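You operate a simulated robot arm through the tools that you are given. There is no shell and no other tool.

You run a simulated robot arm. Do the job below in one go: nothing can be reset, and whatever is moved stays where it is left.

## Task
Empty the measuring cup into the basin and mop up the puddle.
Fine: stand the cup on the mat; use the red pad and lay it on the tray. Set down upright: measuring cup.

The check looks at the end state, three seconds after you hand in, the way a careful person would. Anything else that was tipped, shoved, dropped, spilled or broken makes it a failure.

## Robot
A 7-joint arm with a fingered hand, fixed in place. Base frame: the origin is on the floor under the middle of its stand, x ahead of it, y to its left, z up; the work surface is at about z = 880. Units: mm, degrees, N and s.
It reaches about 1085 mm from its shoulder. Its first joint turns from -166.0 to 166.0 degrees. Payload 3.7 kg.
The TCP is the grasp point between the finger pads, 25 mm short of the fingertips. In the tool frame z runs along the fingers and y along their closing line. The gripper opens to 88 mm; its body begins 29 mm behind the TCP. The gripper is a hand of 5 fingers: y runs from the thumb to the fingers, the wrist lies at [-13, -106, -174] in the tool frame.
Orientation is told as [roll, pitch, yaw] about the base's x, y, z axes, in that order, counted from this pose: with the fingers straight down and the wrist toward the robot, the tool's x, y and z point along [0, 1, 0], [1, 0, 0] and [0, 0, -1] of the base frame.

## Interface
- The arm moves only by the tool servo_tool. Its argument "targets" is a list of rows, each an object of numbers (a shift or turn left out is 0): "dx", "dy", "dz": the shift along the base's x, y, z in mm; "rx", "ry", "rz": the turn, a rotation vector about the base's x, y, z in degrees. In form: [{"dx": .., "dy": .., "dz": .., "rx": .., "ry": .., "rz": ..}, ...]. A call has 1 to 20 rows; each row shifts and turns the commanded pose from where the row before left it. A row lasts 0.2 s, in which the tool goes at most 50 mm and 8.6 degrees; a call with a longer step from one row to the next is refused whole. Where a pose cannot be reached the arm comes as near as it can. A force on the tool above 40 N (or 10 N above the force at the start of the call, whichever is more), or a blocked arm, ends the call early, and 0.2 s more pass. In this call time passes only in rows, and 0.2 s behind the last. The reply holds the time, the measured pose of the TCP, the force on the tool along the base axes, the opening and the grip force, in the units named above and with some noise, with the torque about the TCP (base axes, N m) and any sound that the robot's microphone picked up.
- Cameras (640 x 400 px; columns grow to the right, rows downward): "scene" is fixed at [240.1, -649.6, 1480.8]; the picture's right is [0.91, -0.42, 0.00], its down [-0.18, -0.38, -0.91] and it looks along [0.38, 0.82, -0.42] (base axes); focal length 363 px, centre (320, 200). "wrist" rides on the gripper at [59, -79, -105] in the tool frame; the picture's right is [-0.73, 0.32, -0.61], its down [-0.62, -0.68, 0.38] and it looks along [-0.29, 0.66, 0.70] (tool axes); focal length 234 px, centre (320, 200). There is no depth. A picture from a camera that has moved, and an enlarged one, comes with that camera's place and axes in the base frame and with its lens. The place of the scene camera against the robot may be out by one fixed shift of up to 25 mm in any direction.
- camera(camera): a new picture of that camera. It takes no simulated time.
- move_fingers(index, middle, ring, little, thumb_bend, thumb_turn): sets how far each is bent, from 0 (flat) to 1 (curled in); at 0.3 the hand is open as for a grip, at 0.7 the pads meet at the TCP. One left out holds its place. A second passes; each finger stops where it meets its share of the squeeze, and holds until it gets a number again. It is the only way to open and close the hand. It gives what a move gives, with no picture; readings hold the bend of each and the force on index, middle, ring, little, thumb and palm. thumb_turn goes from beside the hand (0) to across from the fingers (1), as for a grip.
- zoom(camera, box): a new picture of the part [left, top, right, bottom] of that camera's present view, enlarged. It takes no simulated time.
- hand_in(): hands the job in; it is judged then, once.

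Places have to be worked out from the pictures, the camera data and where the tool is seen. Open the gripper and draw the arm clear of the work before you hand the job in, unless the task says otherwise.

The tools are called after ">>>" as a command line: name --argument value ..., lists and objects as JSON in quotes. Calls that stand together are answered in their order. servo_tool: Moves the arm, as the interface text tells. Its arguments: {"type":"object","properties":{"targets":{"type":"array"}},"required":["targets"]} The other tools are called the same way: move_fingers (index, middle, ring, little, thumb_bend, thumb_turn) moves the fingers one by one; camera (camera) takes a picture; zoom (camera, box) takes an enlarged picture of a part of a camera's view; hand_in () hands the job in.

At the start:

```text
time: 0.0
position: [448.3, 46.4, 1302.4]
tool_rot: [0.0, -0.2, 0.0]
force: [-0.3, -0.2, -0.1]
wrist_torque: [0.0, -0.03, 0.01]
opening: 87.6
finger_force: 0.1
shape: jaw
bend: [0.3, 0.3, 0.3, 0.3, 0.3, 0.98]
finger forces: [0.1, 0.1, 0.0, 0.0, 0.1, 0.0]
```

scene: 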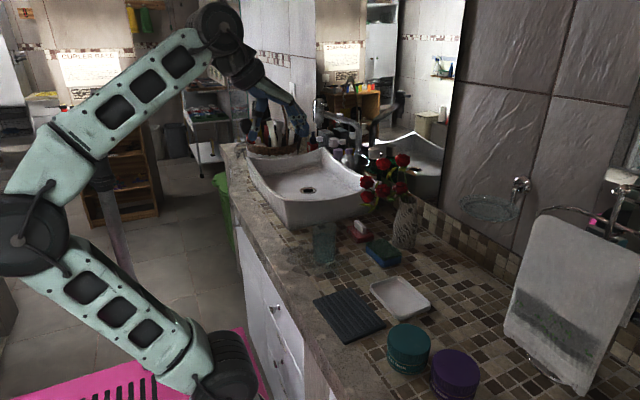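
wrist: 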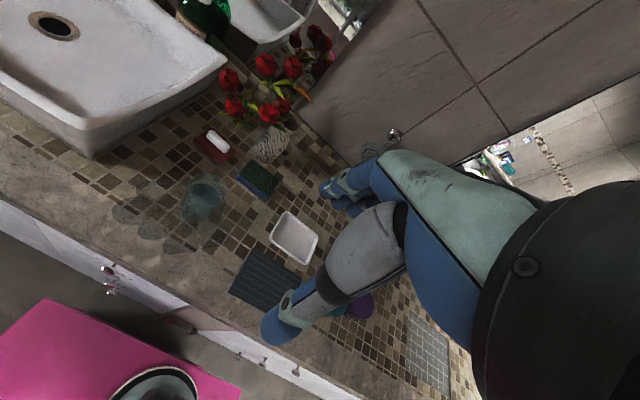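

I see the counter with a basin, a translucent measuring cup near its right end, a red pad (maybe the red thing with soap?), a blue/green sponge, a white tray and a dark ribbed mat. I'll zoom in on both cameras to identify things.

>>> zoom --camera "scene" --box '[280, 190, 460, 300]'

>>> zoom --camera "scene" --box '[300, 260, 500, 400]'

>>> zoom --camera "wrist" --box '[90, 110, 330, 260]'

>>> zoom --camera "wrist" --box '[200, 180, 480, 380]'

```text
3.56 times, centred on (370, 245) of scene
camera zoom: at [240.1, -649.6, 1480.8], right [0.91, -0.42, 0.0], down [-0.18, -0.38, -0.91], along [0.38, 0.82, -0.42], focal length 1290 px, centre (142, 40)
```

zoom: 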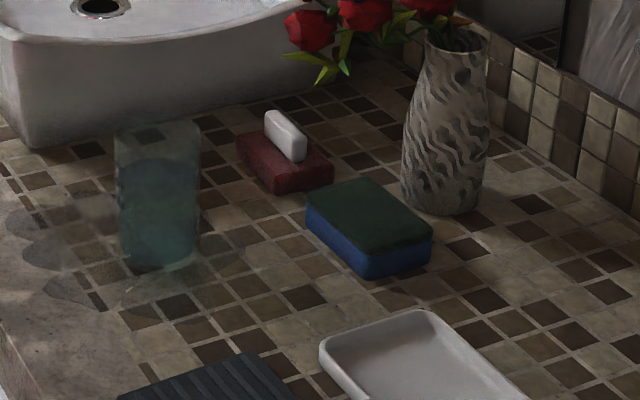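

```text
2.86 times, centred on (400, 330) of scene
camera zoom: at [240.1, -649.6, 1480.8], right [0.91, -0.42, 0.0], down [-0.18, -0.38, -0.91], along [0.38, 0.82, -0.42], focal length 1037 px, centre (91, -171)
```

zoom: 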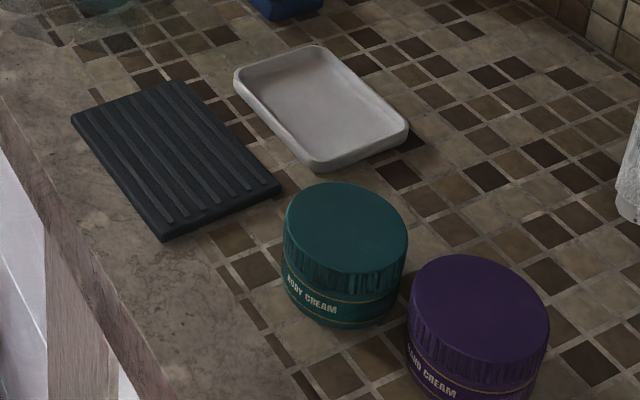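

```text
2.67 times, centred on (210, 185) of wrist
camera zoom: at [370.9, 105.5, 1406.5], right [0.32, -0.73, 0.61], down [-0.68, -0.62, -0.38], along [0.66, -0.29, -0.7], focal length 624 px, centre (613, 240)
```

zoom: 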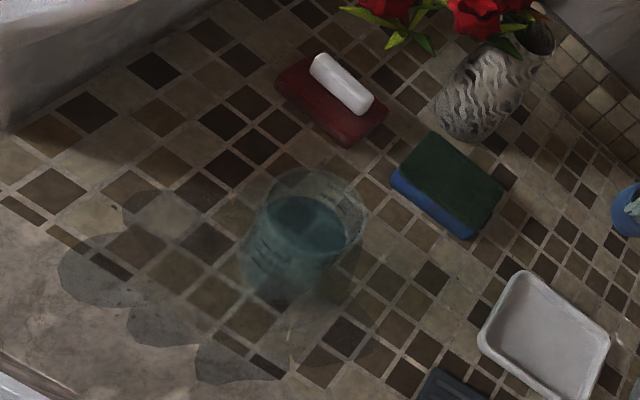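

```text
2.00 times, centred on (340, 280) of wrist
camera zoom: at [370.9, 105.5, 1406.5], right [0.32, -0.73, 0.61], down [-0.68, -0.62, -0.38], along [0.66, -0.29, -0.7], focal length 468 px, centre (280, 40)
```

zoom: 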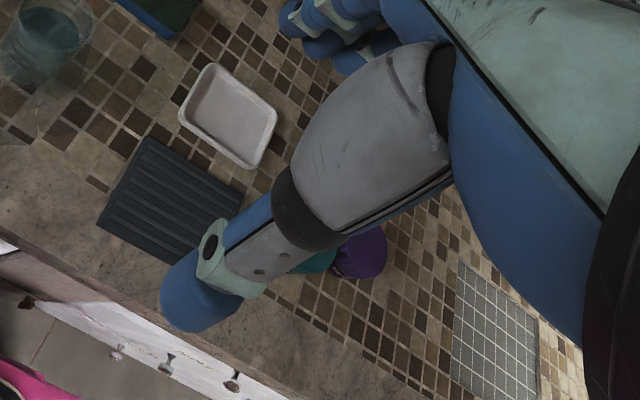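

The red pad (red block with a white grip) is at about (754, 209), the cup at about (615, 145), the mat near (570, -80), and the tray near (701, -87). I'll look at the basin and the hand more closely before moving.

>>> zoom --camera "scene" --box '[220, 60, 420, 240]'

>>> zoom --camera "wrist" --box '[0, 0, 260, 170]'

>>> zoom --camera "wrist" --box '[240, 120, 640, 400]'

>>> zoom --camera "wrist" --box '[100, 150, 260, 260]'

```text
2.22 times, centred on (320, 150) of scene
camera zoom: at [240.1, -649.6, 1480.8], right [0.91, -0.42, 0.0], down [-0.18, -0.38, -0.91], along [0.38, 0.82, -0.42], focal length 806 px, centre (320, 311)
```

zoom: 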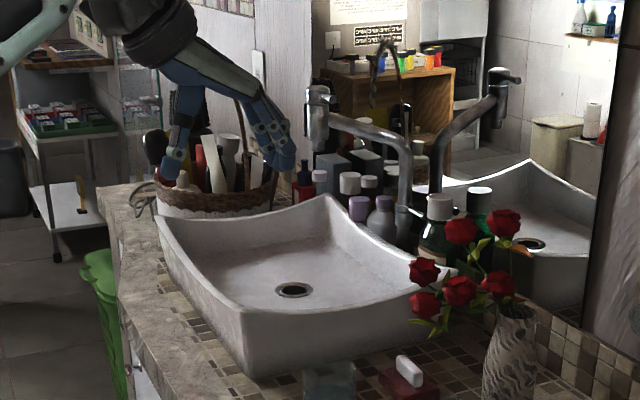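

```text
2.35 times, centred on (130, 85) of wrist
camera zoom: at [370.9, 105.5, 1406.5], right [0.32, -0.73, 0.61], down [-0.68, -0.62, -0.38], along [0.66, -0.29, -0.7], focal length 551 px, centre (767, 471)
```

zoom: 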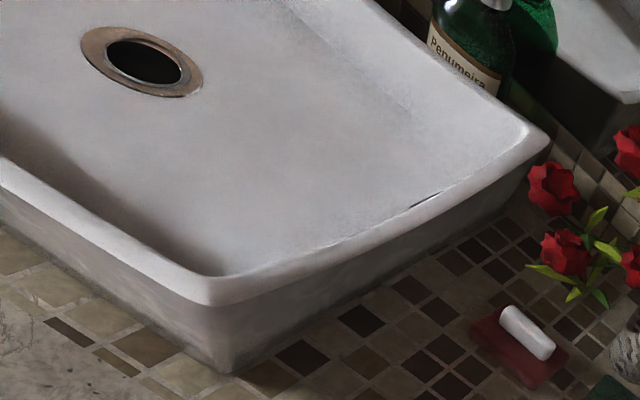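

```text
1.43 times, centred on (440, 260) of wrist
camera zoom: at [370.9, 105.5, 1406.5], right [0.32, -0.73, 0.61], down [-0.68, -0.62, -0.38], along [0.66, -0.29, -0.7], focal length 334 px, centre (149, 114)
```

zoom: 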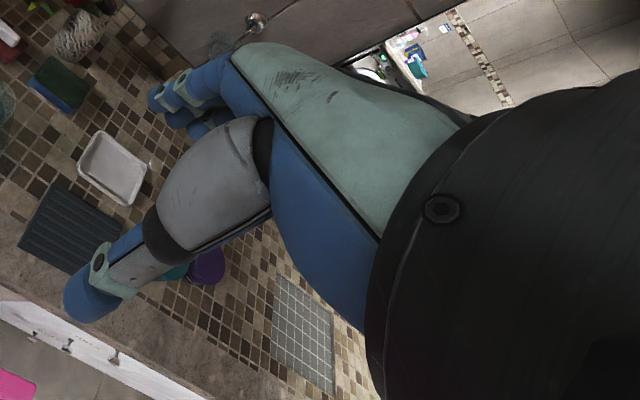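

```text
3.64 times, centred on (180, 205) of wrist
camera zoom: at [370.9, 105.5, 1406.5], right [0.32, -0.73, 0.61], down [-0.68, -0.62, -0.38], along [0.66, -0.29, -0.7], focal length 852 px, centre (829, 182)
```

zoom: 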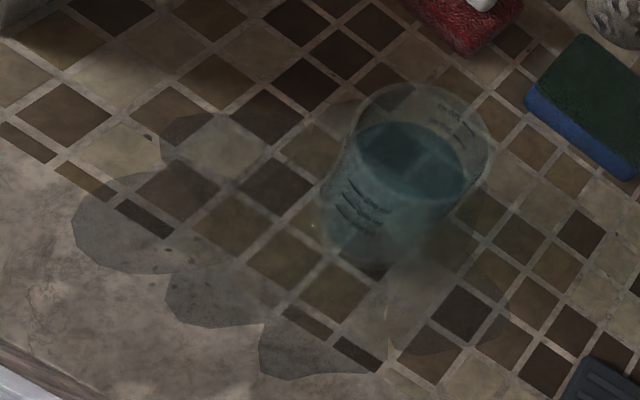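

I'll look closer at the hand's finger layout in both views to know its span.

>>> zoom --camera "scene" --box '[180, 0, 330, 170]'

>>> zoom --camera "wrist" --box '[250, 130, 450, 350]'

>>> zoom --camera "scene" --box '[0, 0, 320, 400]'

```text
2.35 times, centred on (255, 85) of scene
camera zoom: at [240.1, -649.6, 1480.8], right [0.91, -0.42, 0.0], down [-0.18, -0.38, -0.91], along [0.38, 0.82, -0.42], focal length 854 px, centre (473, 471)
```

zoom: 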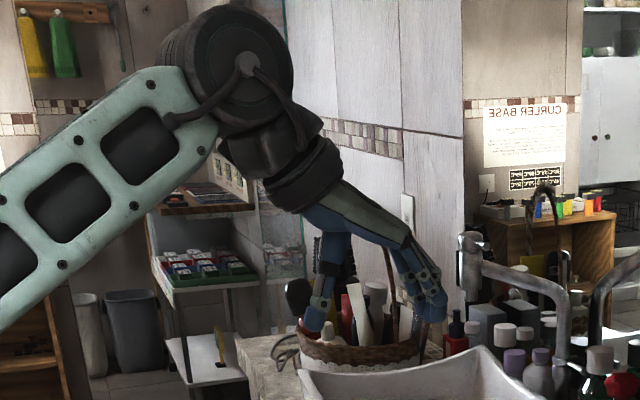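

```text
1.82 times, centred on (350, 240) of wrist
camera zoom: at [370.9, 105.5, 1406.5], right [0.32, -0.73, 0.61], down [-0.68, -0.62, -0.38], along [0.66, -0.29, -0.7], focal length 426 px, centre (266, 127)
```

zoom: 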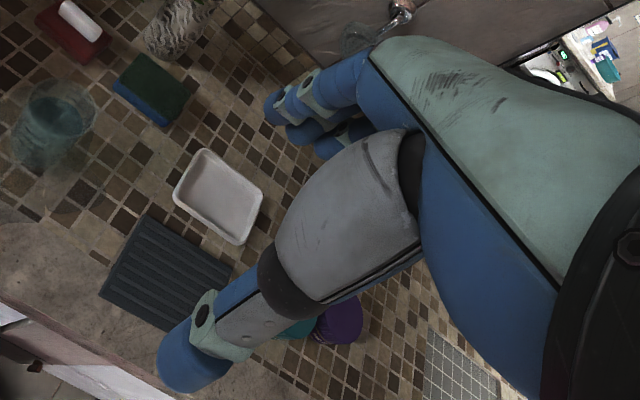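

```text
1.00 times, centred on (160, 200) of scene (not enlarged: the box is as wide or as high as the picture)
camera zoom: at [240.1, -649.6, 1480.8], right [0.91, -0.42, 0.0], down [-0.18, -0.38, -0.91], along [0.38, 0.82, -0.42], focal length 363 px, centre (480, 200)
```

zoom: 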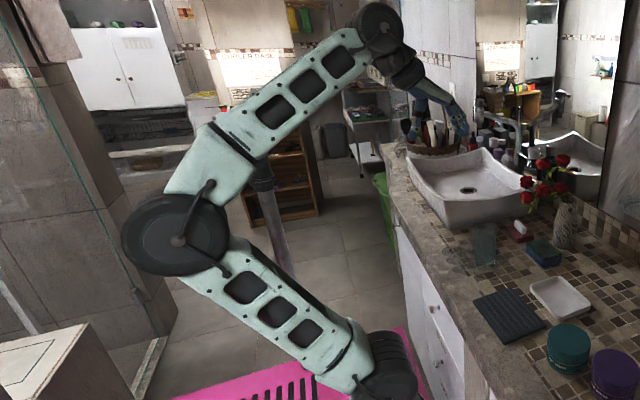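

I've worked out that the hand's index/middle fingers oppose the thumb near the TCP, with ring and little toward tool −x. I plan a side grasp of the cup (fingers pointing away from the robot, slightly down), so I rotate the hand high above the counter, in free air.

>>> servo_tool --targets '[{"dx": 10, "dy": 3, "dz": -6, "rx": -4.949, "ry": -4.949, "rz": 4.949}, {"dx": 10, "dy": 3, "dz": -6, "rx": -4.949, "ry": -4.949, "rz": 4.949}, {"dx": 10, "dy": 3, "dz": -6, "rx": -4.949, "ry": -4.949, "rz": 4.949}, {"dx": 10, "dy": 3, "dz": -6, "rx": -4.949, "ry": -4.949, "rz": 4.949}, {"dx": 10, "dy": 3, "dz": -6, "rx": -4.949, "ry": -4.949, "rz": 4.949}, {"dx": 10, "dy": 3, "dz": -6, "rx": -4.949, "ry": -4.949, "rz": 4.949}, {"dx": 10, "dy": 3, "dz": -6, "rx": -4.949, "ry": -4.949, "rz": 4.949}]'

>>> camera --camera "scene"

>>> camera --camera "wrist"

```text
time: 1.6
position: [518.8, 66.9, 1260.7]
tool_rot: [-45.1, -19.6, 45.2]
force: [0.8, -0.1, 0.7]
wrist_torque: [0.0, 0.01, 0.03]
opening: 87.5
finger_force: 0.1
shape: jaw
bend: [0.3, 0.3, 0.3, 0.3, 0.3, 0.98]
finger forces: [0.0, 0.1, 0.0, 0.0, 0.0, 0.1]
```

```text
taken
```

scene: 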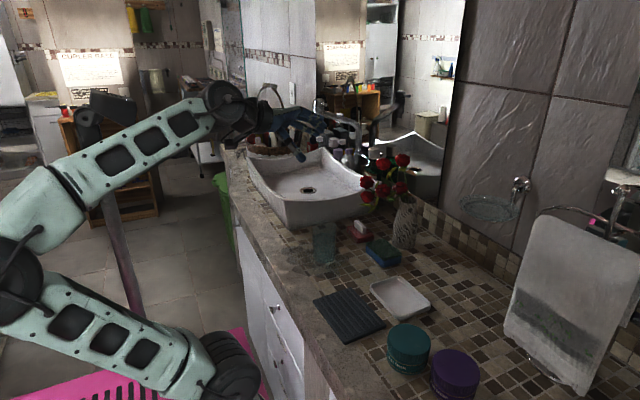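

```text
taken
camera wrist: at [377.8, 89.5, 1264.2], right [0.05, -0.07, 1.0], down [0.01, -1.0, -0.07], along [1.0, 0.01, -0.05], focal length 234 px, centre (320, 200)
```

wrist: 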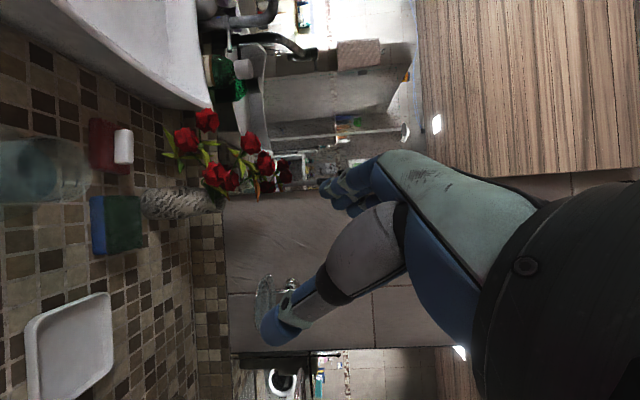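

The wrist camera now looks level along +x; it confirms the flowers overhang the red pad at about (790, 222, 1005), so I'll need a low approach there later. I continue the rotation to the side-grasp orientation.

>>> servo_tool --targets '[{"dx": 0, "dy": 4, "dz": -4, "rx": -4.949, "ry": -4.949, "rz": 4.949}, {"dx": 0, "dy": 4, "dz": -4, "rx": -4.949, "ry": -4.949, "rz": 4.949}, {"dx": 0, "dy": 4, "dz": -4, "rx": -4.949, "ry": -4.949, "rz": 4.949}, {"dx": 0, "dy": 4, "dz": -4, "rx": -4.949, "ry": -4.949, "rz": 4.949}, {"dx": 0, "dy": 4, "dz": -4, "rx": -4.949, "ry": -4.949, "rz": 4.949}, {"dx": 0, "dy": 4, "dz": -4, "rx": -4.949, "ry": -4.949, "rz": 4.949}, {"dx": 0, "dy": 4, "dz": -4, "rx": -4.949, "ry": -4.949, "rz": 4.949}, {"ry": 7.5}, {"ry": 7.5}]'

>>> camera --camera "scene"

>>> camera --camera "wrist"

```text
time: 3.6
position: [518.8, 94.4, 1231.8]
tool_rot: [-75.1, 0.0, 90.1]
force: [0.9, 0.0, 0.1]
wrist_torque: [-0.01, -0.02, -0.02]
opening: 87.8
finger_force: 0.1
shape: jaw
bend: [0.3, 0.3, 0.3, 0.3, 0.3, 0.98]
finger forces: [0.1, 0.1, 0.0, 0.0, 0.0, 0.0]
```

```text
taken
```

scene: 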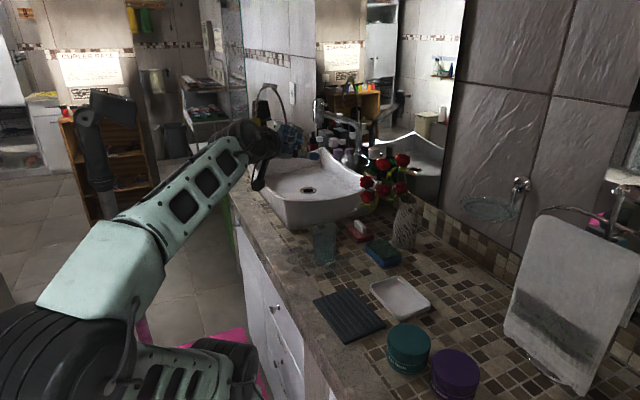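

```text
taken
camera wrist: at [403.6, 16.1, 1201.6], right [-0.4, 0.32, 0.86], down [0.53, -0.68, 0.5], along [0.75, 0.66, 0.1], focal length 234 px, centre (320, 200)
```

wrist: 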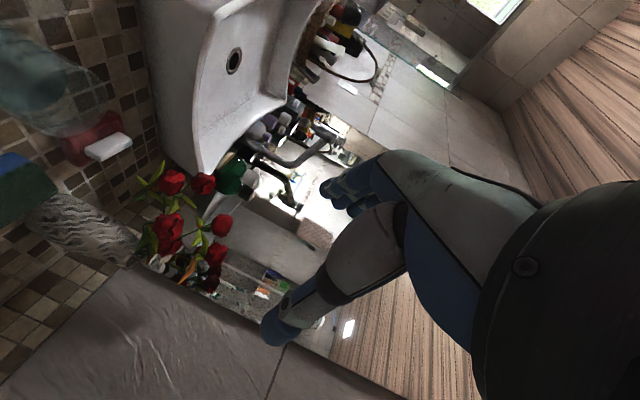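

The hand is now in the side-grasp orientation with 15° downward tilt. I zoom in on the hand and the cup to check finger layout and the arm posture.

>>> zoom --camera "scene" --box '[230, 90, 350, 200]'

>>> zoom --camera "wrist" --box '[0, 0, 240, 220]'

```text
3.64 times, centred on (290, 145) of scene
camera zoom: at [240.1, -649.6, 1480.8], right [0.91, -0.42, 0.0], down [-0.18, -0.38, -0.91], along [0.38, 0.82, -0.42], focal length 1319 px, centre (429, 400)
```

zoom: 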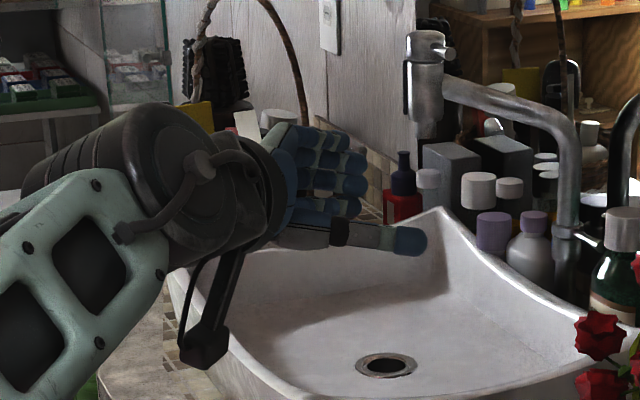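

```text
1.82 times, centred on (120, 110) of wrist
camera zoom: at [403.6, 16.1, 1201.6], right [-0.4, 0.32, 0.86], down [0.53, -0.68, 0.5], along [0.75, 0.66, 0.1], focal length 426 px, centre (684, 364)
```

zoom: 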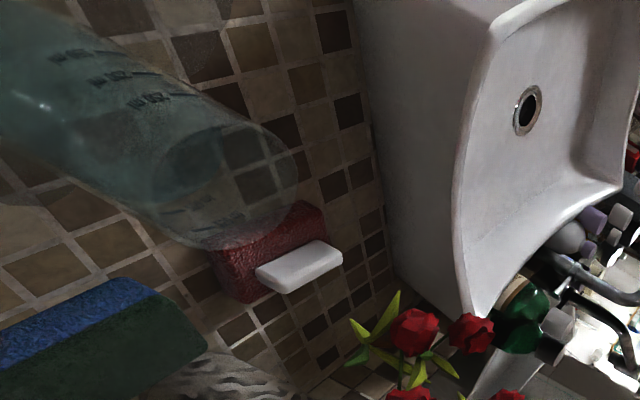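

The camera bracket hangs under the hand in this orientation, so I'd rather use the mirrored one (bracket on top, little finger low). I roll the hand 180° about its pointing axis, in free air.

>>> servo_tool --targets '[{"ry": -7.5}, {"ry": -7.5}, {"rx": 8.571}, {"rx": 8.571}, {"rx": 8.571}, {"rx": 8.571}, {"rx": 8.571}, {"rx": 8.571}, {"rx": 8.571}, {"rx": 8.571}, {"rx": 8.571}, {"rx": 8.571}]'

>>> camera --camera "scene"

>>> camera --camera "wrist"

```text
time: 6.2
position: [519.2, 94.4, 1231.8]
tool_rot: [-91.0, -85.8, 90.9]
force: [-0.5, 0.2, 0.9]
wrist_torque: [0.0, 0.02, 0.01]
opening: 87.6
finger_force: 0.0
shape: jaw
bend: [0.3, 0.3, 0.3, 0.3, 0.3, 0.98]
finger forces: [0.0, 0.1, 0.1, 0.0, 0.1, 0.1]
```

```text
taken
```

scene: 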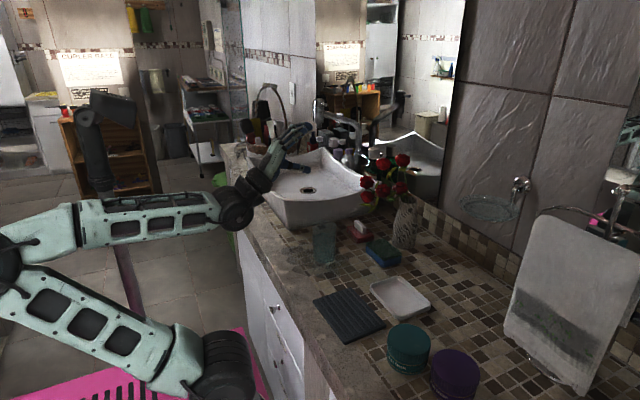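

```text
taken
camera wrist: at [414.7, 148.4, 1148.3], right [-0.61, -0.7, 0.37], down [0.38, -0.67, -0.63], along [0.69, -0.24, 0.68], focal length 234 px, centre (320, 200)
```

wrist: 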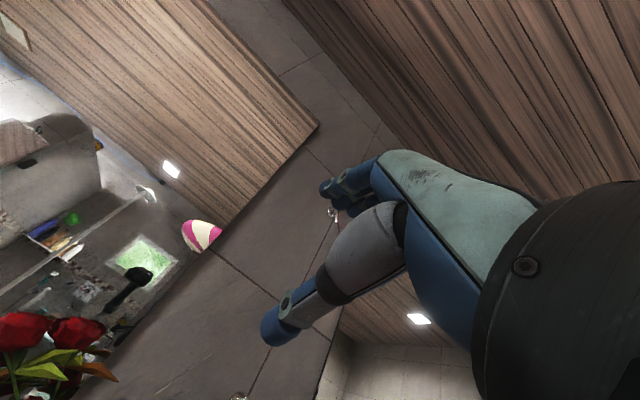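

Reachable so far. I continue the roll to the final side-grasp orientation with a 5° downward tilt, while moving toward the cup's line at y≈141.

>>> servo_tool --targets '[{"rx": 8.571, "dx": -3, "dy": 4, "dz": -7}, {"rx": 8.571, "dx": -3, "dy": 4, "dz": -7}, {"rx": 8.571, "dx": -3, "dy": 4, "dz": -7}, {"rx": 8.571, "dx": -3, "dy": 4, "dz": -7}, {"rx": 8.571, "dx": -3, "dy": 4, "dz": -7}, {"rx": 8.571, "dx": -3, "dy": 4, "dz": -7}, {"rx": 8.571, "dx": -3, "dy": 4, "dz": -7}, {"rx": 8.571, "dx": -3, "dy": 4, "dz": -7}, {"rx": 8.571, "dx": -3, "dy": 4, "dz": -7}, {"rx": 8.571, "dx": -3, "dy": 4, "dz": -7}, {"rx": 8.571, "dx": -3, "dy": 4, "dz": -7}, {"ry": 5}]'

>>> camera --camera "scene"

>>> camera --camera "wrist"

```text
time: 8.8
position: [485.3, 139.7, 1154.1]
tool_rot: [84.8, 0.1, -90.1]
force: [0.1, -0.3, -0.9]
wrist_torque: [-0.01, -0.01, -0.01]
opening: 87.9
finger_force: 0.1
shape: jaw
bend: [0.3, 0.3, 0.3, 0.3, 0.3, 0.98]
finger forces: [0.1, 0.1, 0.0, 0.0, 0.1, 0.0]
```

```text
taken
```

scene: 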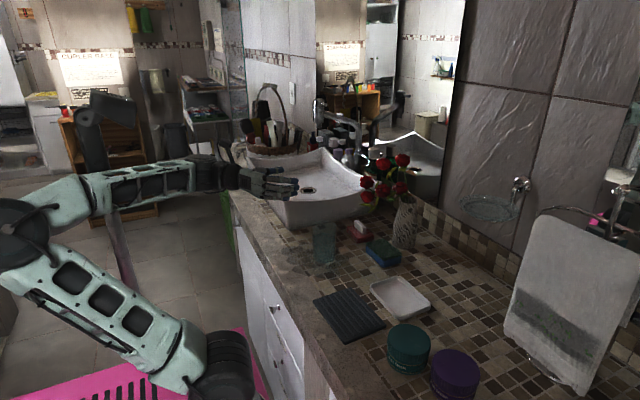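

```text
taken
camera wrist: at [387.4, 219.3, 1221.3], right [-0.67, -0.32, -0.67], down [0.33, 0.68, -0.65], along [0.67, -0.66, -0.35], focal length 234 px, centre (320, 200)
```

wrist: 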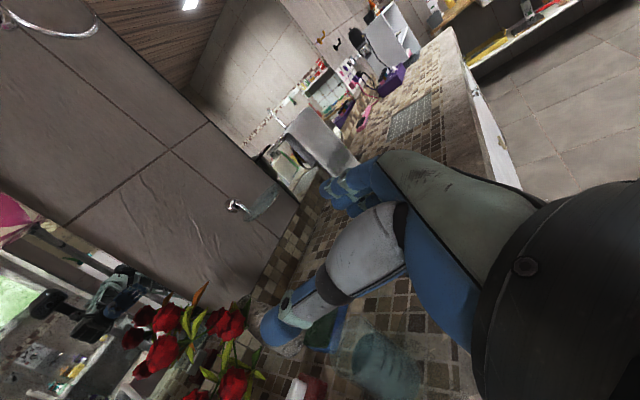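

The side-grasp orientation works with the bracket on top. I lower to z≈1030 in front of the cup, keeping fingertips at x≈510, well short of the cup's near wall (~567).

>>> servo_tool --targets '[{"dz": -25}, {"dz": -25}, {"dz": -25}, {"dz": -25}, {"dz": -25}]'

>>> camera --camera "scene"

>>> camera --camera "wrist"

>>> zoom --camera "scene" --box '[200, 140, 380, 290]'

```text
time: 10.0
position: [485.3, 136.5, 1029.3]
tool_rot: [84.9, -0.1, -90.1]
force: [0.5, 0.4, 0.0]
wrist_torque: [-0.04, -0.02, 0.01]
opening: 87.4
finger_force: 0.0
shape: jaw
bend: [0.3, 0.3, 0.3, 0.3, 0.3, 0.98]
finger forces: [0.0, 0.1, 0.0, 0.0, 0.0, 0.0]
```

```text
taken
```

scene: 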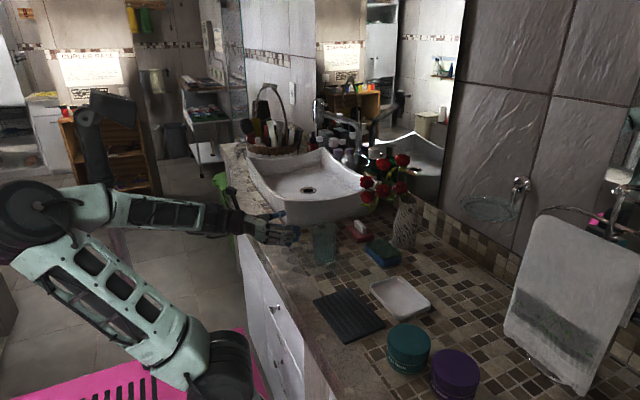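

```text
taken
camera wrist: at [386.8, 216.7, 1096.1], right [-0.67, -0.32, -0.67], down [0.33, 0.68, -0.66], along [0.67, -0.66, -0.35], focal length 234 px, centre (320, 200)
```

wrist: 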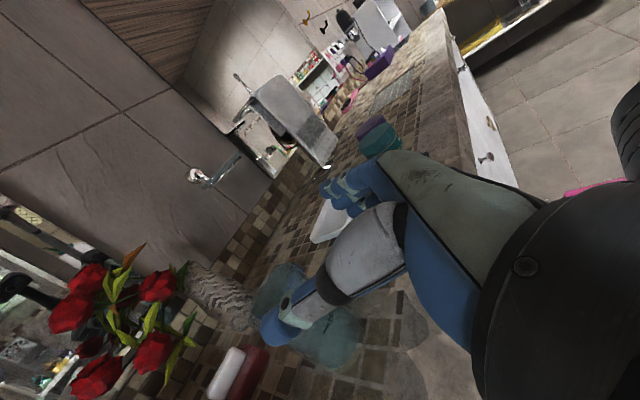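

```text
2.67 times, centred on (290, 215) of scene
camera zoom: at [240.1, -649.6, 1480.8], right [0.91, -0.42, 0.0], down [-0.18, -0.38, -0.91], along [0.38, 0.82, -0.42], focal length 968 px, centre (400, 160)
```

zoom: 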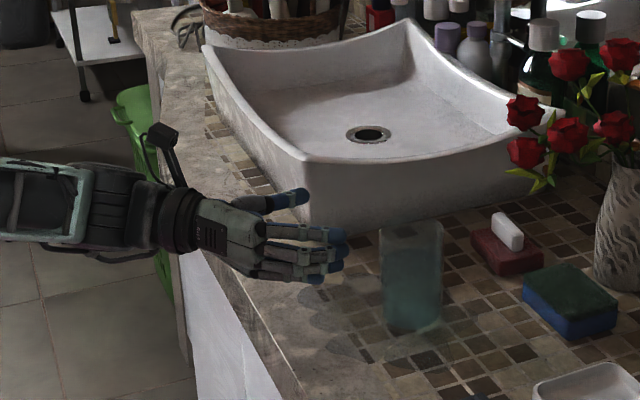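

I zoom in on the cup past the thumb to refine its y position relative to the hand.

>>> zoom --camera "wrist" --box '[200, 220, 440, 400]'

>>> zoom --camera "scene" --box '[250, 190, 370, 290]'

```text
2.22 times, centred on (320, 310) of wrist
camera zoom: at [386.8, 216.7, 1096.1], right [-0.67, -0.32, -0.67], down [0.33, 0.68, -0.66], along [0.67, -0.66, -0.35], focal length 520 px, centre (320, -44)
```

zoom: 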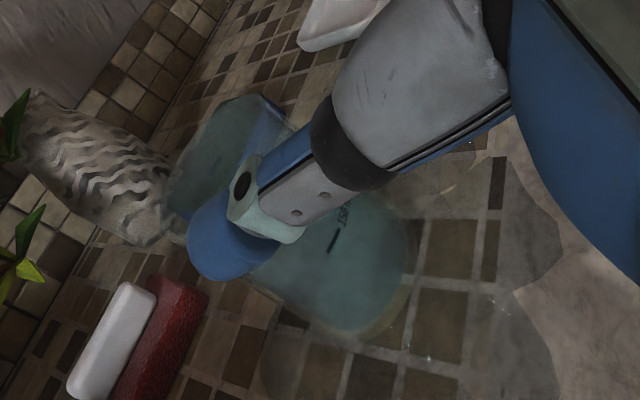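

```text
4.00 times, centred on (310, 240) of scene
camera zoom: at [240.1, -649.6, 1480.8], right [0.91, -0.42, 0.0], down [-0.18, -0.38, -0.91], along [0.38, 0.82, -0.42], focal length 1451 px, centre (360, 40)
```

zoom: 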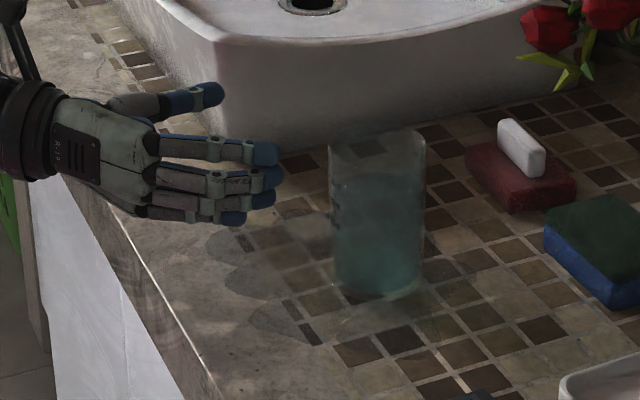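

The cup's axis is at about (602, 141); the fingers span z from about +12 to −40 mm around the TCP. I lower to z≈948 and centre y on the cup, still in front of it.

>>> servo_tool --targets '[{"dz": -17, "dy": 1}, {"dz": -17, "dy": 1}, {"dz": -17, "dy": 1}, {"dz": -16, "dy": 1}, {"dz": -14}]'

>>> zoom --camera "scene" --box '[230, 180, 380, 290]'

>>> zoom --camera "wrist" --box '[160, 160, 460, 400]'

```text
time: 11.2
position: [485.5, 142.5, 947.5]
tool_rot: [84.9, 0.0, -90.0]
force: [-1.2, -0.1, -0.2]
wrist_torque: [-0.01, 0.02, 0.01]
opening: 87.7
finger_force: 0.1
shape: jaw
bend: [0.3, 0.3, 0.3, 0.3, 0.3, 0.98]
finger forces: [0.0, 0.0, 0.0, 0.1, 0.0, 0.1]
```

```text
3.64 times, centred on (305, 235) of scene
camera zoom: at [240.1, -649.6, 1480.8], right [0.91, -0.42, 0.0], down [-0.18, -0.38, -0.91], along [0.38, 0.82, -0.42], focal length 1319 px, centre (374, 73)
```

zoom: 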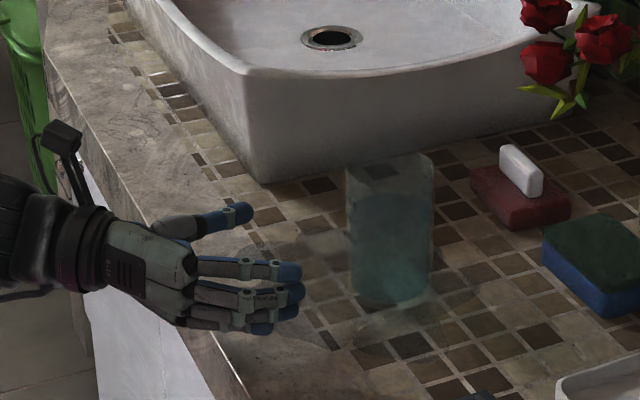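

```text
1.67 times, centred on (310, 280) of wrist
camera zoom: at [387.4, 222.1, 1014.5], right [-0.67, -0.32, -0.67], down [0.33, 0.68, -0.66], along [0.67, -0.66, -0.35], focal length 390 px, centre (337, 67)
```

zoom: 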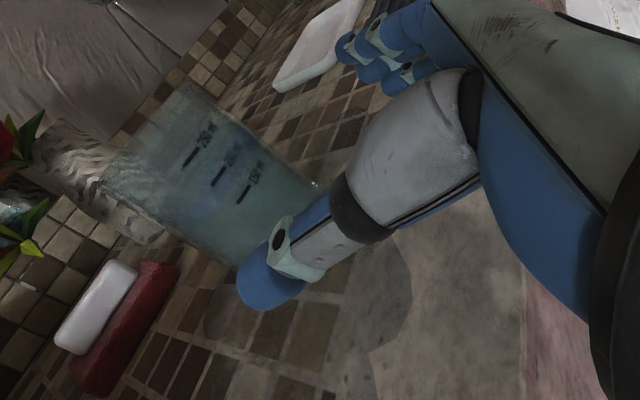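

The cup's axis is at y≈142 and the TCP is at y≈142.5, well aligned. I advance 50 mm and recheck before the fingers straddle the cup.

>>> servo_tool --targets '[{"dx": 12}, {"dx": 12}, {"dx": 12}, {"dx": 12}]'

>>> zoom --camera "scene" --box '[250, 190, 370, 280]'

>>> zoom --camera "wrist" --box '[160, 160, 460, 400]'

```text
time: 12.2
position: [533.1, 133.7, 948.7]
tool_rot: [84.5, 0.7, -89.9]
force: [-0.1, 0.9, 0.6]
wrist_torque: [-0.02, 0.02, 0.02]
opening: 87.7
finger_force: 0.0
shape: jaw
bend: [0.3, 0.3, 0.3, 0.3, 0.3, 0.98]
finger forces: [0.1, 0.0, 0.1, 0.0, 0.0, 0.0]
```

```text
4.44 times, centred on (310, 235) of scene
camera zoom: at [240.1, -649.6, 1480.8], right [0.91, -0.42, 0.0], down [-0.18, -0.38, -0.91], along [0.38, 0.82, -0.42], focal length 1612 px, centre (364, 44)
```

zoom: 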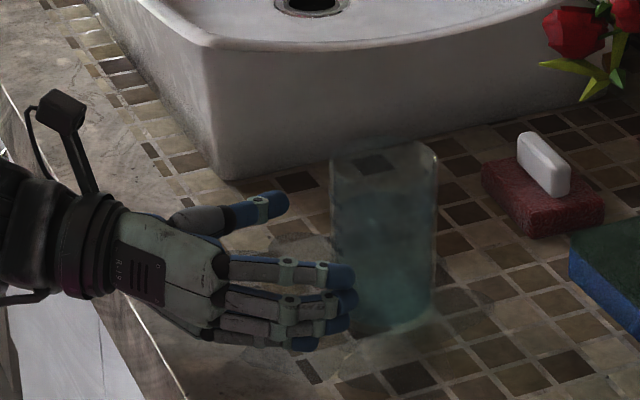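

```text
1.67 times, centred on (310, 280) of wrist
camera zoom: at [434.4, 212.9, 1017.0], right [-0.67, -0.32, -0.67], down [0.32, 0.69, -0.65], along [0.67, -0.65, -0.36], focal length 390 px, centre (337, 67)
```

zoom: 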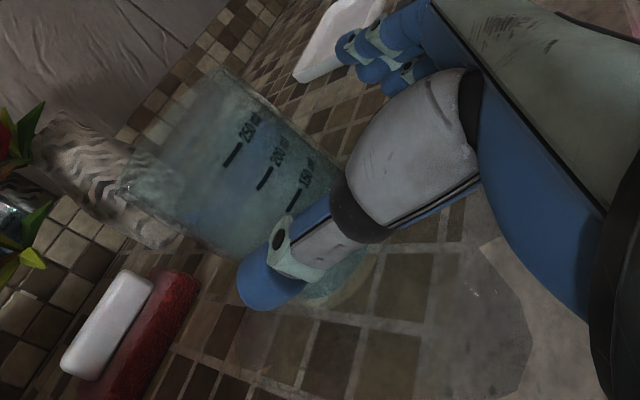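

The measured y came out at 133.7 though I commanded 142.4, possibly a tracking lag. I wait a couple of empty rows and reread before going on.

>>> servo_tool --targets '[{"dx": 0}, {"dx": 0}]'

```text
time: 12.8
position: [533.4, 135.5, 947.8]
tool_rot: [84.6, 0.6, -89.9]
force: [-0.1, 0.0, 0.4]
wrist_torque: [-0.02, 0.01, -0.02]
opening: 87.7
finger_force: 0.0
shape: jaw
bend: [0.3, 0.3, 0.3, 0.3, 0.3, 0.98]
finger forces: [0.0, 0.1, 0.0, 0.0, 0.0, 0.1]
```

It is slowly converging back; I'll wait a bit longer to see where it settles.

>>> servo_tool --targets '[{"dx": 0}, {"dx": 0}, {"dx": 0}, {"dx": 0}, {"dx": 0}, {"dx": 0}]'

```text
time: 14.2
position: [533.1, 134.8, 947.5]
tool_rot: [84.6, 0.6, -90.0]
force: [-0.2, -0.1, 0.7]
wrist_torque: [0.02, 0.03, 0.0]
opening: 87.7
finger_force: 0.1
shape: jaw
bend: [0.3, 0.3, 0.3, 0.3, 0.3, 0.98]
finger forces: [0.0, 0.0, 0.0, 0.1, 0.0, 0.0]
```

It holds a steady y error of about −7.5 mm, perhaps from a joint nearing a limit. I command a y correction and see if the arm responds, still short of the cup.

>>> servo_tool --targets '[{"dy": 4}, {"dy": 4}, {"dx": 0}]'

>>> camera --camera "scene"

```text
time: 15.0
position: [535.2, 138.2, 948.7]
tool_rot: [84.3, 0.9, -90.0]
force: [0.0, 0.5, 0.4]
wrist_torque: [0.0, 0.0, 0.01]
opening: 87.6
finger_force: 0.1
shape: jaw
bend: [0.3, 0.3, 0.3, 0.3, 0.3, 0.98]
finger forces: [0.0, 0.0, 0.0, 0.0, 0.1, 0.0]
```

```text
taken
```

scene: 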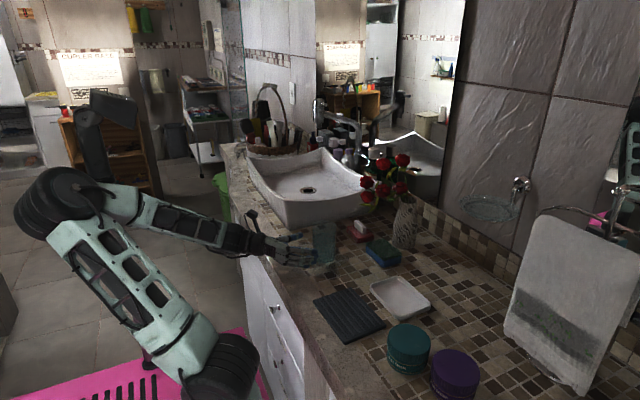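

The arm only partly follows, so the wrist is near a joint limit with the hand pointing straight ahead. I'll back off and yaw the hand 30° to the left, so the wrist lies behind the cup, which is a more natural posture.

>>> servo_tool --targets '[{"dx": -18}, {"dx": -18}, {"dx": 4.5, "dy": -14.8, "rz": 7.5}, {"dx": 4.5, "dy": -14.8, "rz": 7.5}, {"dx": 4.5, "dy": -14.8, "rz": 7.5}, {"dx": 4.5, "dy": -14.8, "rz": 7.5}, {"dx": 0}]'

>>> zoom --camera "scene" --box '[230, 180, 380, 290]'

>>> camera --camera "wrist"

```text
time: 16.6
position: [539.5, 191.0, 1009.7]
tool_rot: [84.9, 0.0, -60.1]
force: [0.2, -0.3, 0.1]
wrist_torque: [-0.02, 0.03, 0.01]
opening: 87.6
finger_force: 0.1
shape: jaw
bend: [0.3, 0.3, 0.3, 0.3, 0.3, 0.98]
finger forces: [0.0, 0.5, 0.0, 0.0, 0.0, 0.0]
out of reach, approached as far as the arm can: row 3, 4, 5, 6
```

```text
3.64 times, centred on (305, 235) of scene
camera zoom: at [240.1, -649.6, 1480.8], right [0.91, -0.42, 0.0], down [-0.18, -0.38, -0.91], along [0.38, 0.82, -0.42], focal length 1319 px, centre (374, 73)
```

zoom: 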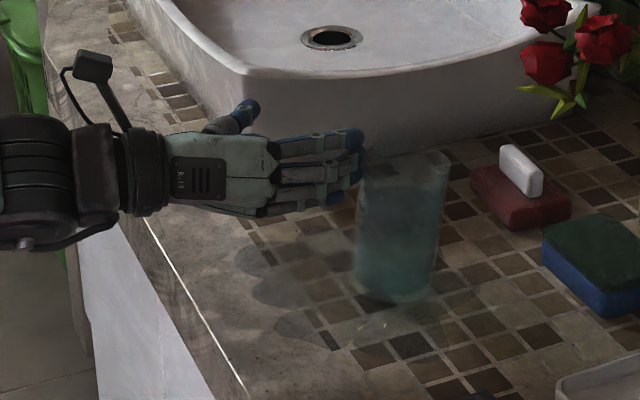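

```text
taken
camera wrist: at [415.5, 210.2, 1075.9], right [-0.42, -0.61, -0.67], down [-0.06, 0.75, -0.66], along [0.91, -0.24, -0.35], focal length 234 px, centre (320, 200)
```

wrist: 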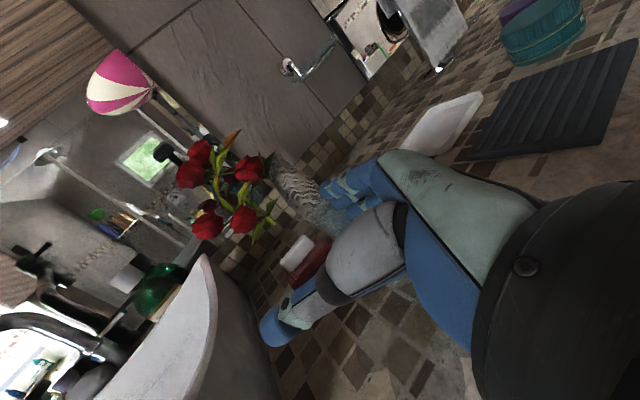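

The arm said those poses were out of reach and swung to a higher, more leftward spot — the fingertips may be touching the cup's rim. I look closely before any motion.

>>> zoom --camera "scene" --box '[290, 205, 360, 270]'

>>> zoom --camera "wrist" --box '[240, 150, 480, 400]'

>>> camera --camera "scene"

```text
6.15 times, centred on (325, 238) of scene
camera zoom: at [240.1, -649.6, 1480.8], right [0.91, -0.42, 0.0], down [-0.18, -0.38, -0.91], along [0.38, 0.82, -0.42], focal length 2233 px, centre (289, -31)
```

zoom: 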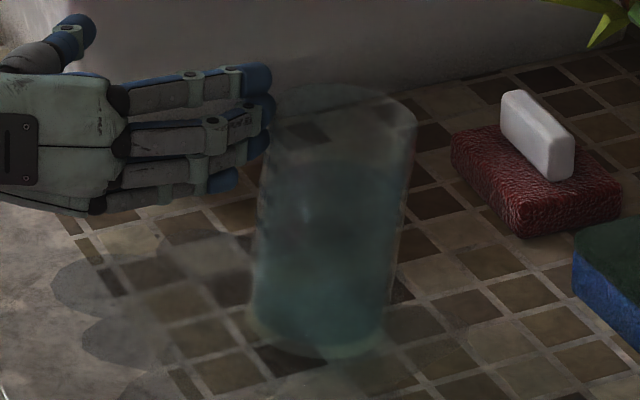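

```text
1.60 times, centred on (360, 275) of wrist
camera zoom: at [415.5, 210.2, 1075.9], right [-0.42, -0.61, -0.67], down [-0.06, 0.75, -0.66], along [0.91, -0.24, -0.35], focal length 375 px, centre (256, 80)
```

zoom: 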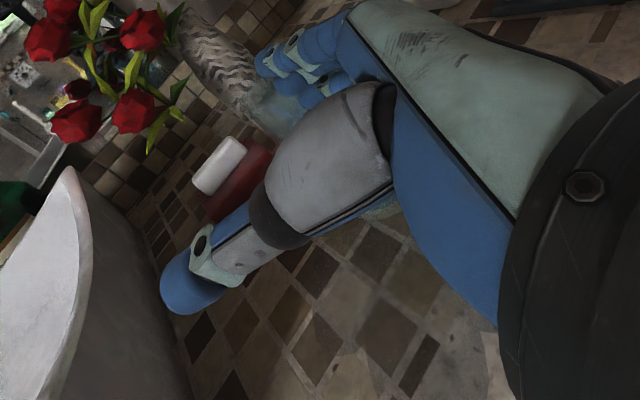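

```text
taken
```

scene: 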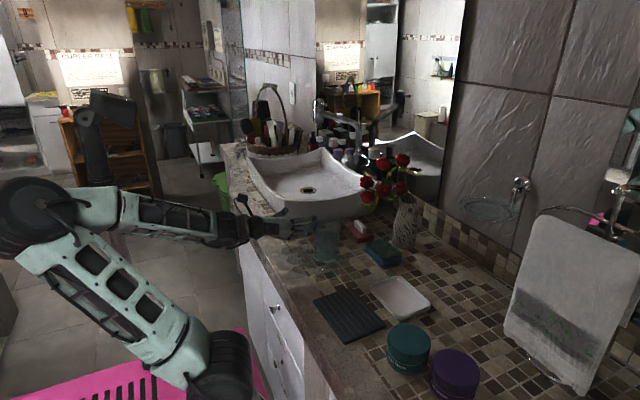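

The fingertips are holding the cup tilted about 7°, so it must be released gently. I back the fingers away along the contact direction in very small steps and watch how the arm responds.

>>> servo_tool --targets '[{"dx": -1.5, "dy": 1.5}, {"dx": -1.5, "dy": 1.5}]'

>>> zoom --camera "scene" --box '[290, 205, 360, 270]'

```text
time: 17.2
position: [536.5, 193.6, 1009.0]
tool_rot: [85.0, -0.1, -60.1]
force: [-1.1, 0.1, -0.3]
wrist_torque: [-0.01, -0.03, -0.02]
opening: 87.6
finger_force: 0.0
shape: jaw
bend: [0.3, 0.3, 0.3, 0.3, 0.3, 0.98]
finger forces: [0.0, 0.0, 0.7, 0.0, 0.0, 0.0]
```

```text
6.15 times, centred on (325, 238) of scene
camera zoom: at [240.1, -649.6, 1480.8], right [0.91, -0.42, 0.0], down [-0.18, -0.38, -0.91], along [0.38, 0.82, -0.42], focal length 2233 px, centre (289, -31)
```

zoom: 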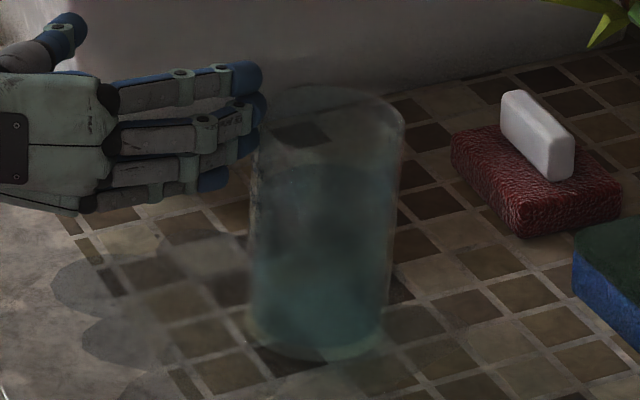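

The arm now tracks exactly from where it stood, and the cup is coming back upright with the fingers. I continue backing off in the same small steps.

>>> servo_tool --targets '[{"dx": -1.5, "dy": 1.5}, {"dx": -1.5, "dy": 1.5}, {"dx": -1.5, "dy": 1.5}]'

>>> zoom --camera "scene" --box '[290, 205, 360, 270]'

```text
time: 18.0
position: [532.6, 199.9, 1009.7]
tool_rot: [85.0, 0.0, -60.1]
force: [-0.6, 0.3, 0.1]
wrist_torque: [-0.02, 0.05, 0.02]
opening: 88.0
finger_force: 0.1
shape: jaw
bend: [0.3, 0.3, 0.3, 0.3, 0.3, 0.98]
finger forces: [0.0, 0.0, 0.6, 0.1, 0.0, 0.0]
```

```text
6.15 times, centred on (325, 238) of scene
camera zoom: at [240.1, -649.6, 1480.8], right [0.91, -0.42, 0.0], down [-0.18, -0.38, -0.91], along [0.38, 0.82, -0.42], focal length 2233 px, centre (289, -31)
```

zoom: 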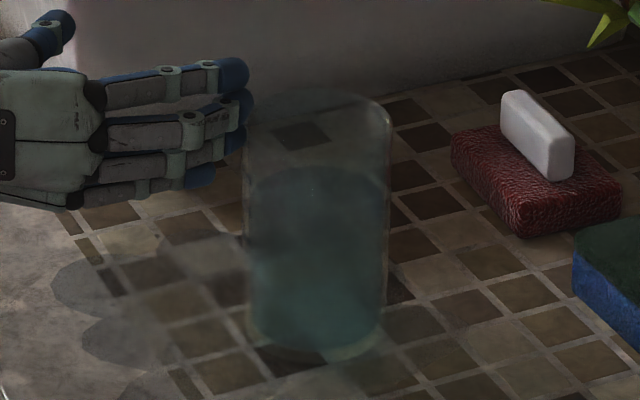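

The cup is nearly upright now; a light ring-finger contact remains. I back off a few more millimetres.

>>> servo_tool --targets '[{"dx": -1.5, "dy": 1.0}, {"dx": -1.5, "dy": 1.0}, {"dx": -2, "dy": 1.0}, {"dx": -3}, {"dx": -3}]'

>>> zoom --camera "scene" --box '[290, 205, 360, 270]'

```text
time: 19.2
position: [520.4, 201.3, 1007.6]
tool_rot: [85.0, 0.1, -60.1]
force: [-0.3, -0.5, 0.8]
wrist_torque: [0.03, -0.01, -0.02]
opening: 87.8
finger_force: 0.0
shape: jaw
bend: [0.3, 0.3, 0.3, 0.3, 0.3, 0.98]
finger forces: [0.0, 0.0, 0.0, 0.0, 0.1, 0.1]
```

```text
6.15 times, centred on (325, 238) of scene
camera zoom: at [240.1, -649.6, 1480.8], right [0.91, -0.42, 0.0], down [-0.18, -0.38, -0.91], along [0.38, 0.82, -0.42], focal length 2233 px, centre (289, -31)
```

zoom: 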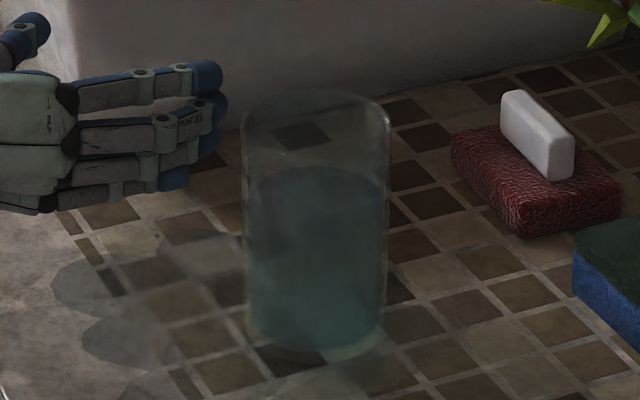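

The cup stands upright and free again, with no new spill visible. The evidence suggests the arm can't fold its wrist closer than about 320 mm to its shoulder (near x≈290, z≈770), so I'll approach with the hand yawed slightly right (wrist farther left). First I rise and re-yaw well above the cup.

>>> servo_tool --targets '[{"dx": -5, "dz": 20}, {"dz": 30}, {"dz": 40}, {"dx": 0, "dy": -6, "rz": -7.5}, {"dx": 0, "dy": -6, "rz": -7.5}, {"dx": 0, "dy": -6, "rz": -7.5}, {"dx": 0, "dy": -6, "rz": -7.5}, {"dx": 0, "dy": -6, "rz": -7.5}, {"dx": 0, "dy": -6, "rz": -7.5}]'

>>> camera --camera "scene"

>>> camera --camera "wrist"

```text
time: 21.2
position: [516.0, 164.6, 1099.9]
tool_rot: [84.9, 0.0, -105.3]
force: [-0.4, 1.8, 0.3]
wrist_torque: [-0.01, 0.01, 0.05]
opening: 88.1
finger_force: 0.1
shape: jaw
bend: [0.3, 0.3, 0.3, 0.3, 0.3, 0.98]
finger forces: [0.0, 0.0, 0.1, 0.0, 0.0, 0.0]
```

```text
taken
```

scene: 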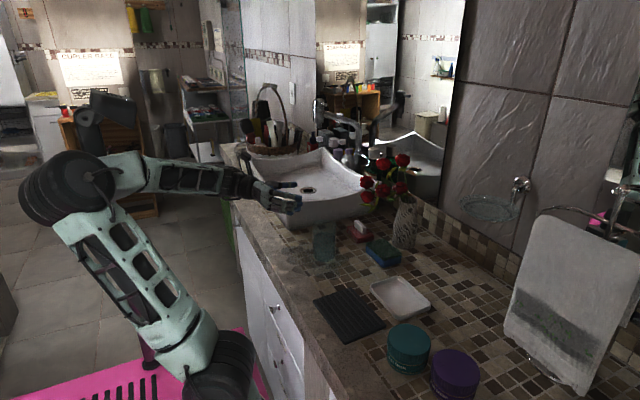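

```text
taken
camera wrist: at [442.6, 267.6, 1165.2], right [-0.73, -0.14, -0.67], down [0.49, 0.57, -0.66], along [0.47, -0.81, -0.35], focal length 234 px, centre (320, 200)
```

wrist: 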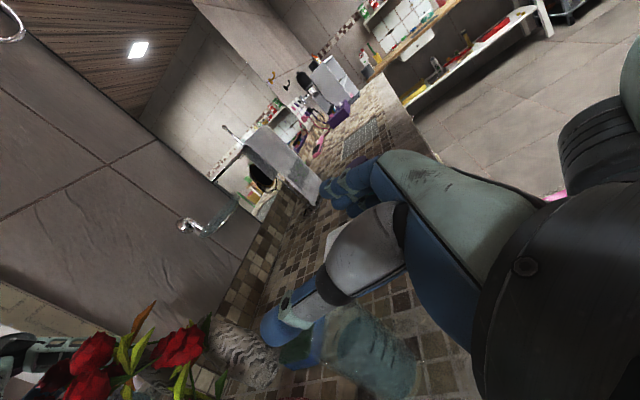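

Now a dry run with the empty hand: I check whether this hand orientation, yawed to −60°, can reach above the mat, since the cup will have to be set down there.

>>> servo_tool --targets '[{"dx": 8.5, "dy": -34, "rz": -7.5}, {"dx": 8.5, "dy": -34, "rz": -7.5}, {"dx": 8.5, "dy": -34, "rz": -7.5}, {"dx": 8.5, "dy": -34, "rz": -7.5}, {"dx": 8.5, "dy": -34, "rz": -7.5}, {"dx": 8.5, "dy": -34, "rz": -7.5}, {"dz": -20}]'

>>> camera --camera "scene"

>>> camera --camera "wrist"

```text
time: 22.8
position: [567.3, -40.7, 1078.1]
tool_rot: [85.1, 0.0, -150.1]
force: [-0.4, -1.0, 0.1]
wrist_torque: [-0.02, 0.01, 0.02]
opening: 87.9
finger_force: 0.0
shape: jaw
bend: [0.3, 0.3, 0.3, 0.3, 0.3, 0.98]
finger forces: [0.1, 0.0, 0.0, 0.0, 0.0, 0.1]
```

```text
taken
```

scene: 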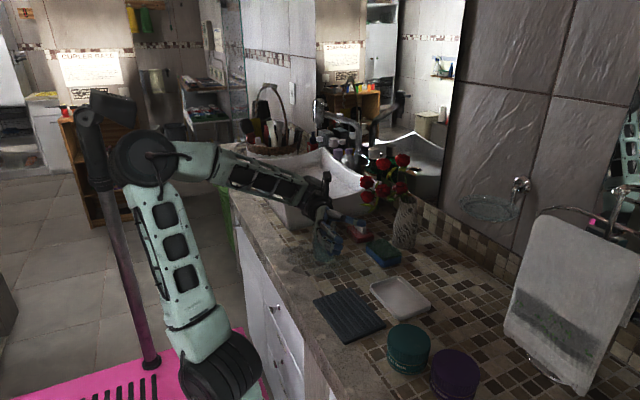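

```text
taken
camera wrist: at [587.3, 86.2, 1144.9], right [-0.61, 0.42, -0.67], down [0.75, 0.06, -0.66], along [-0.24, -0.91, -0.35], focal length 234 px, centre (320, 200)
```

wrist: 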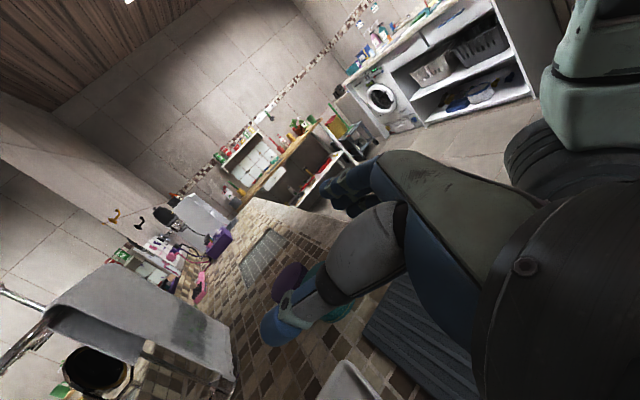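

That pose is reachable. Next a dry run of the pour: go over the basin's near-right part at about (645, 390, 1165) with the hand level, then roll it −110° about x.

>>> servo_tool --targets '[{"dx": 5, "dy": 30, "dz": 30, "rz": 6}, {"dx": 8, "dy": 43, "dz": 10, "rz": 6}, {"dx": 8, "dy": 43, "dz": 10, "rz": 6}, {"dx": 8, "dy": 43, "dz": 10, "rz": 6}, {"dx": 8, "dy": 45, "dz": 10, "rz": 6}, {"dx": 8, "dy": 45, "dz": 10, "rz": 6}, {"dx": 8, "dy": 45, "dz": 7, "rz": 6}, {"dx": 8, "dy": 45, "rz": 6}, {"dx": 8, "dy": 45, "rz": 6}, {"dx": 8, "dy": 45, "rz": 6}]'

>>> camera --camera "scene"

```text
time: 25.0
position: [668.5, 334.5, 1195.2]
tool_rot: [81.0, 7.0, -91.5]
force: [0.3, -0.2, -0.7]
wrist_torque: [0.02, -0.03, -0.01]
opening: 88.0
finger_force: 0.1
shape: jaw
bend: [0.3, 0.3, 0.3, 0.3, 0.3, 0.98]
finger forces: [0.0, 0.0, 0.0, 0.0, 0.1, 0.1]
stopped in row 10: the arm was blocked; the commanded pose is now the measured one
```

```text
taken
```

scene: 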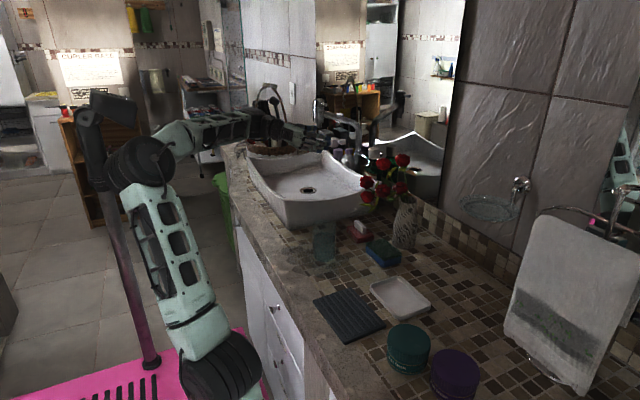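

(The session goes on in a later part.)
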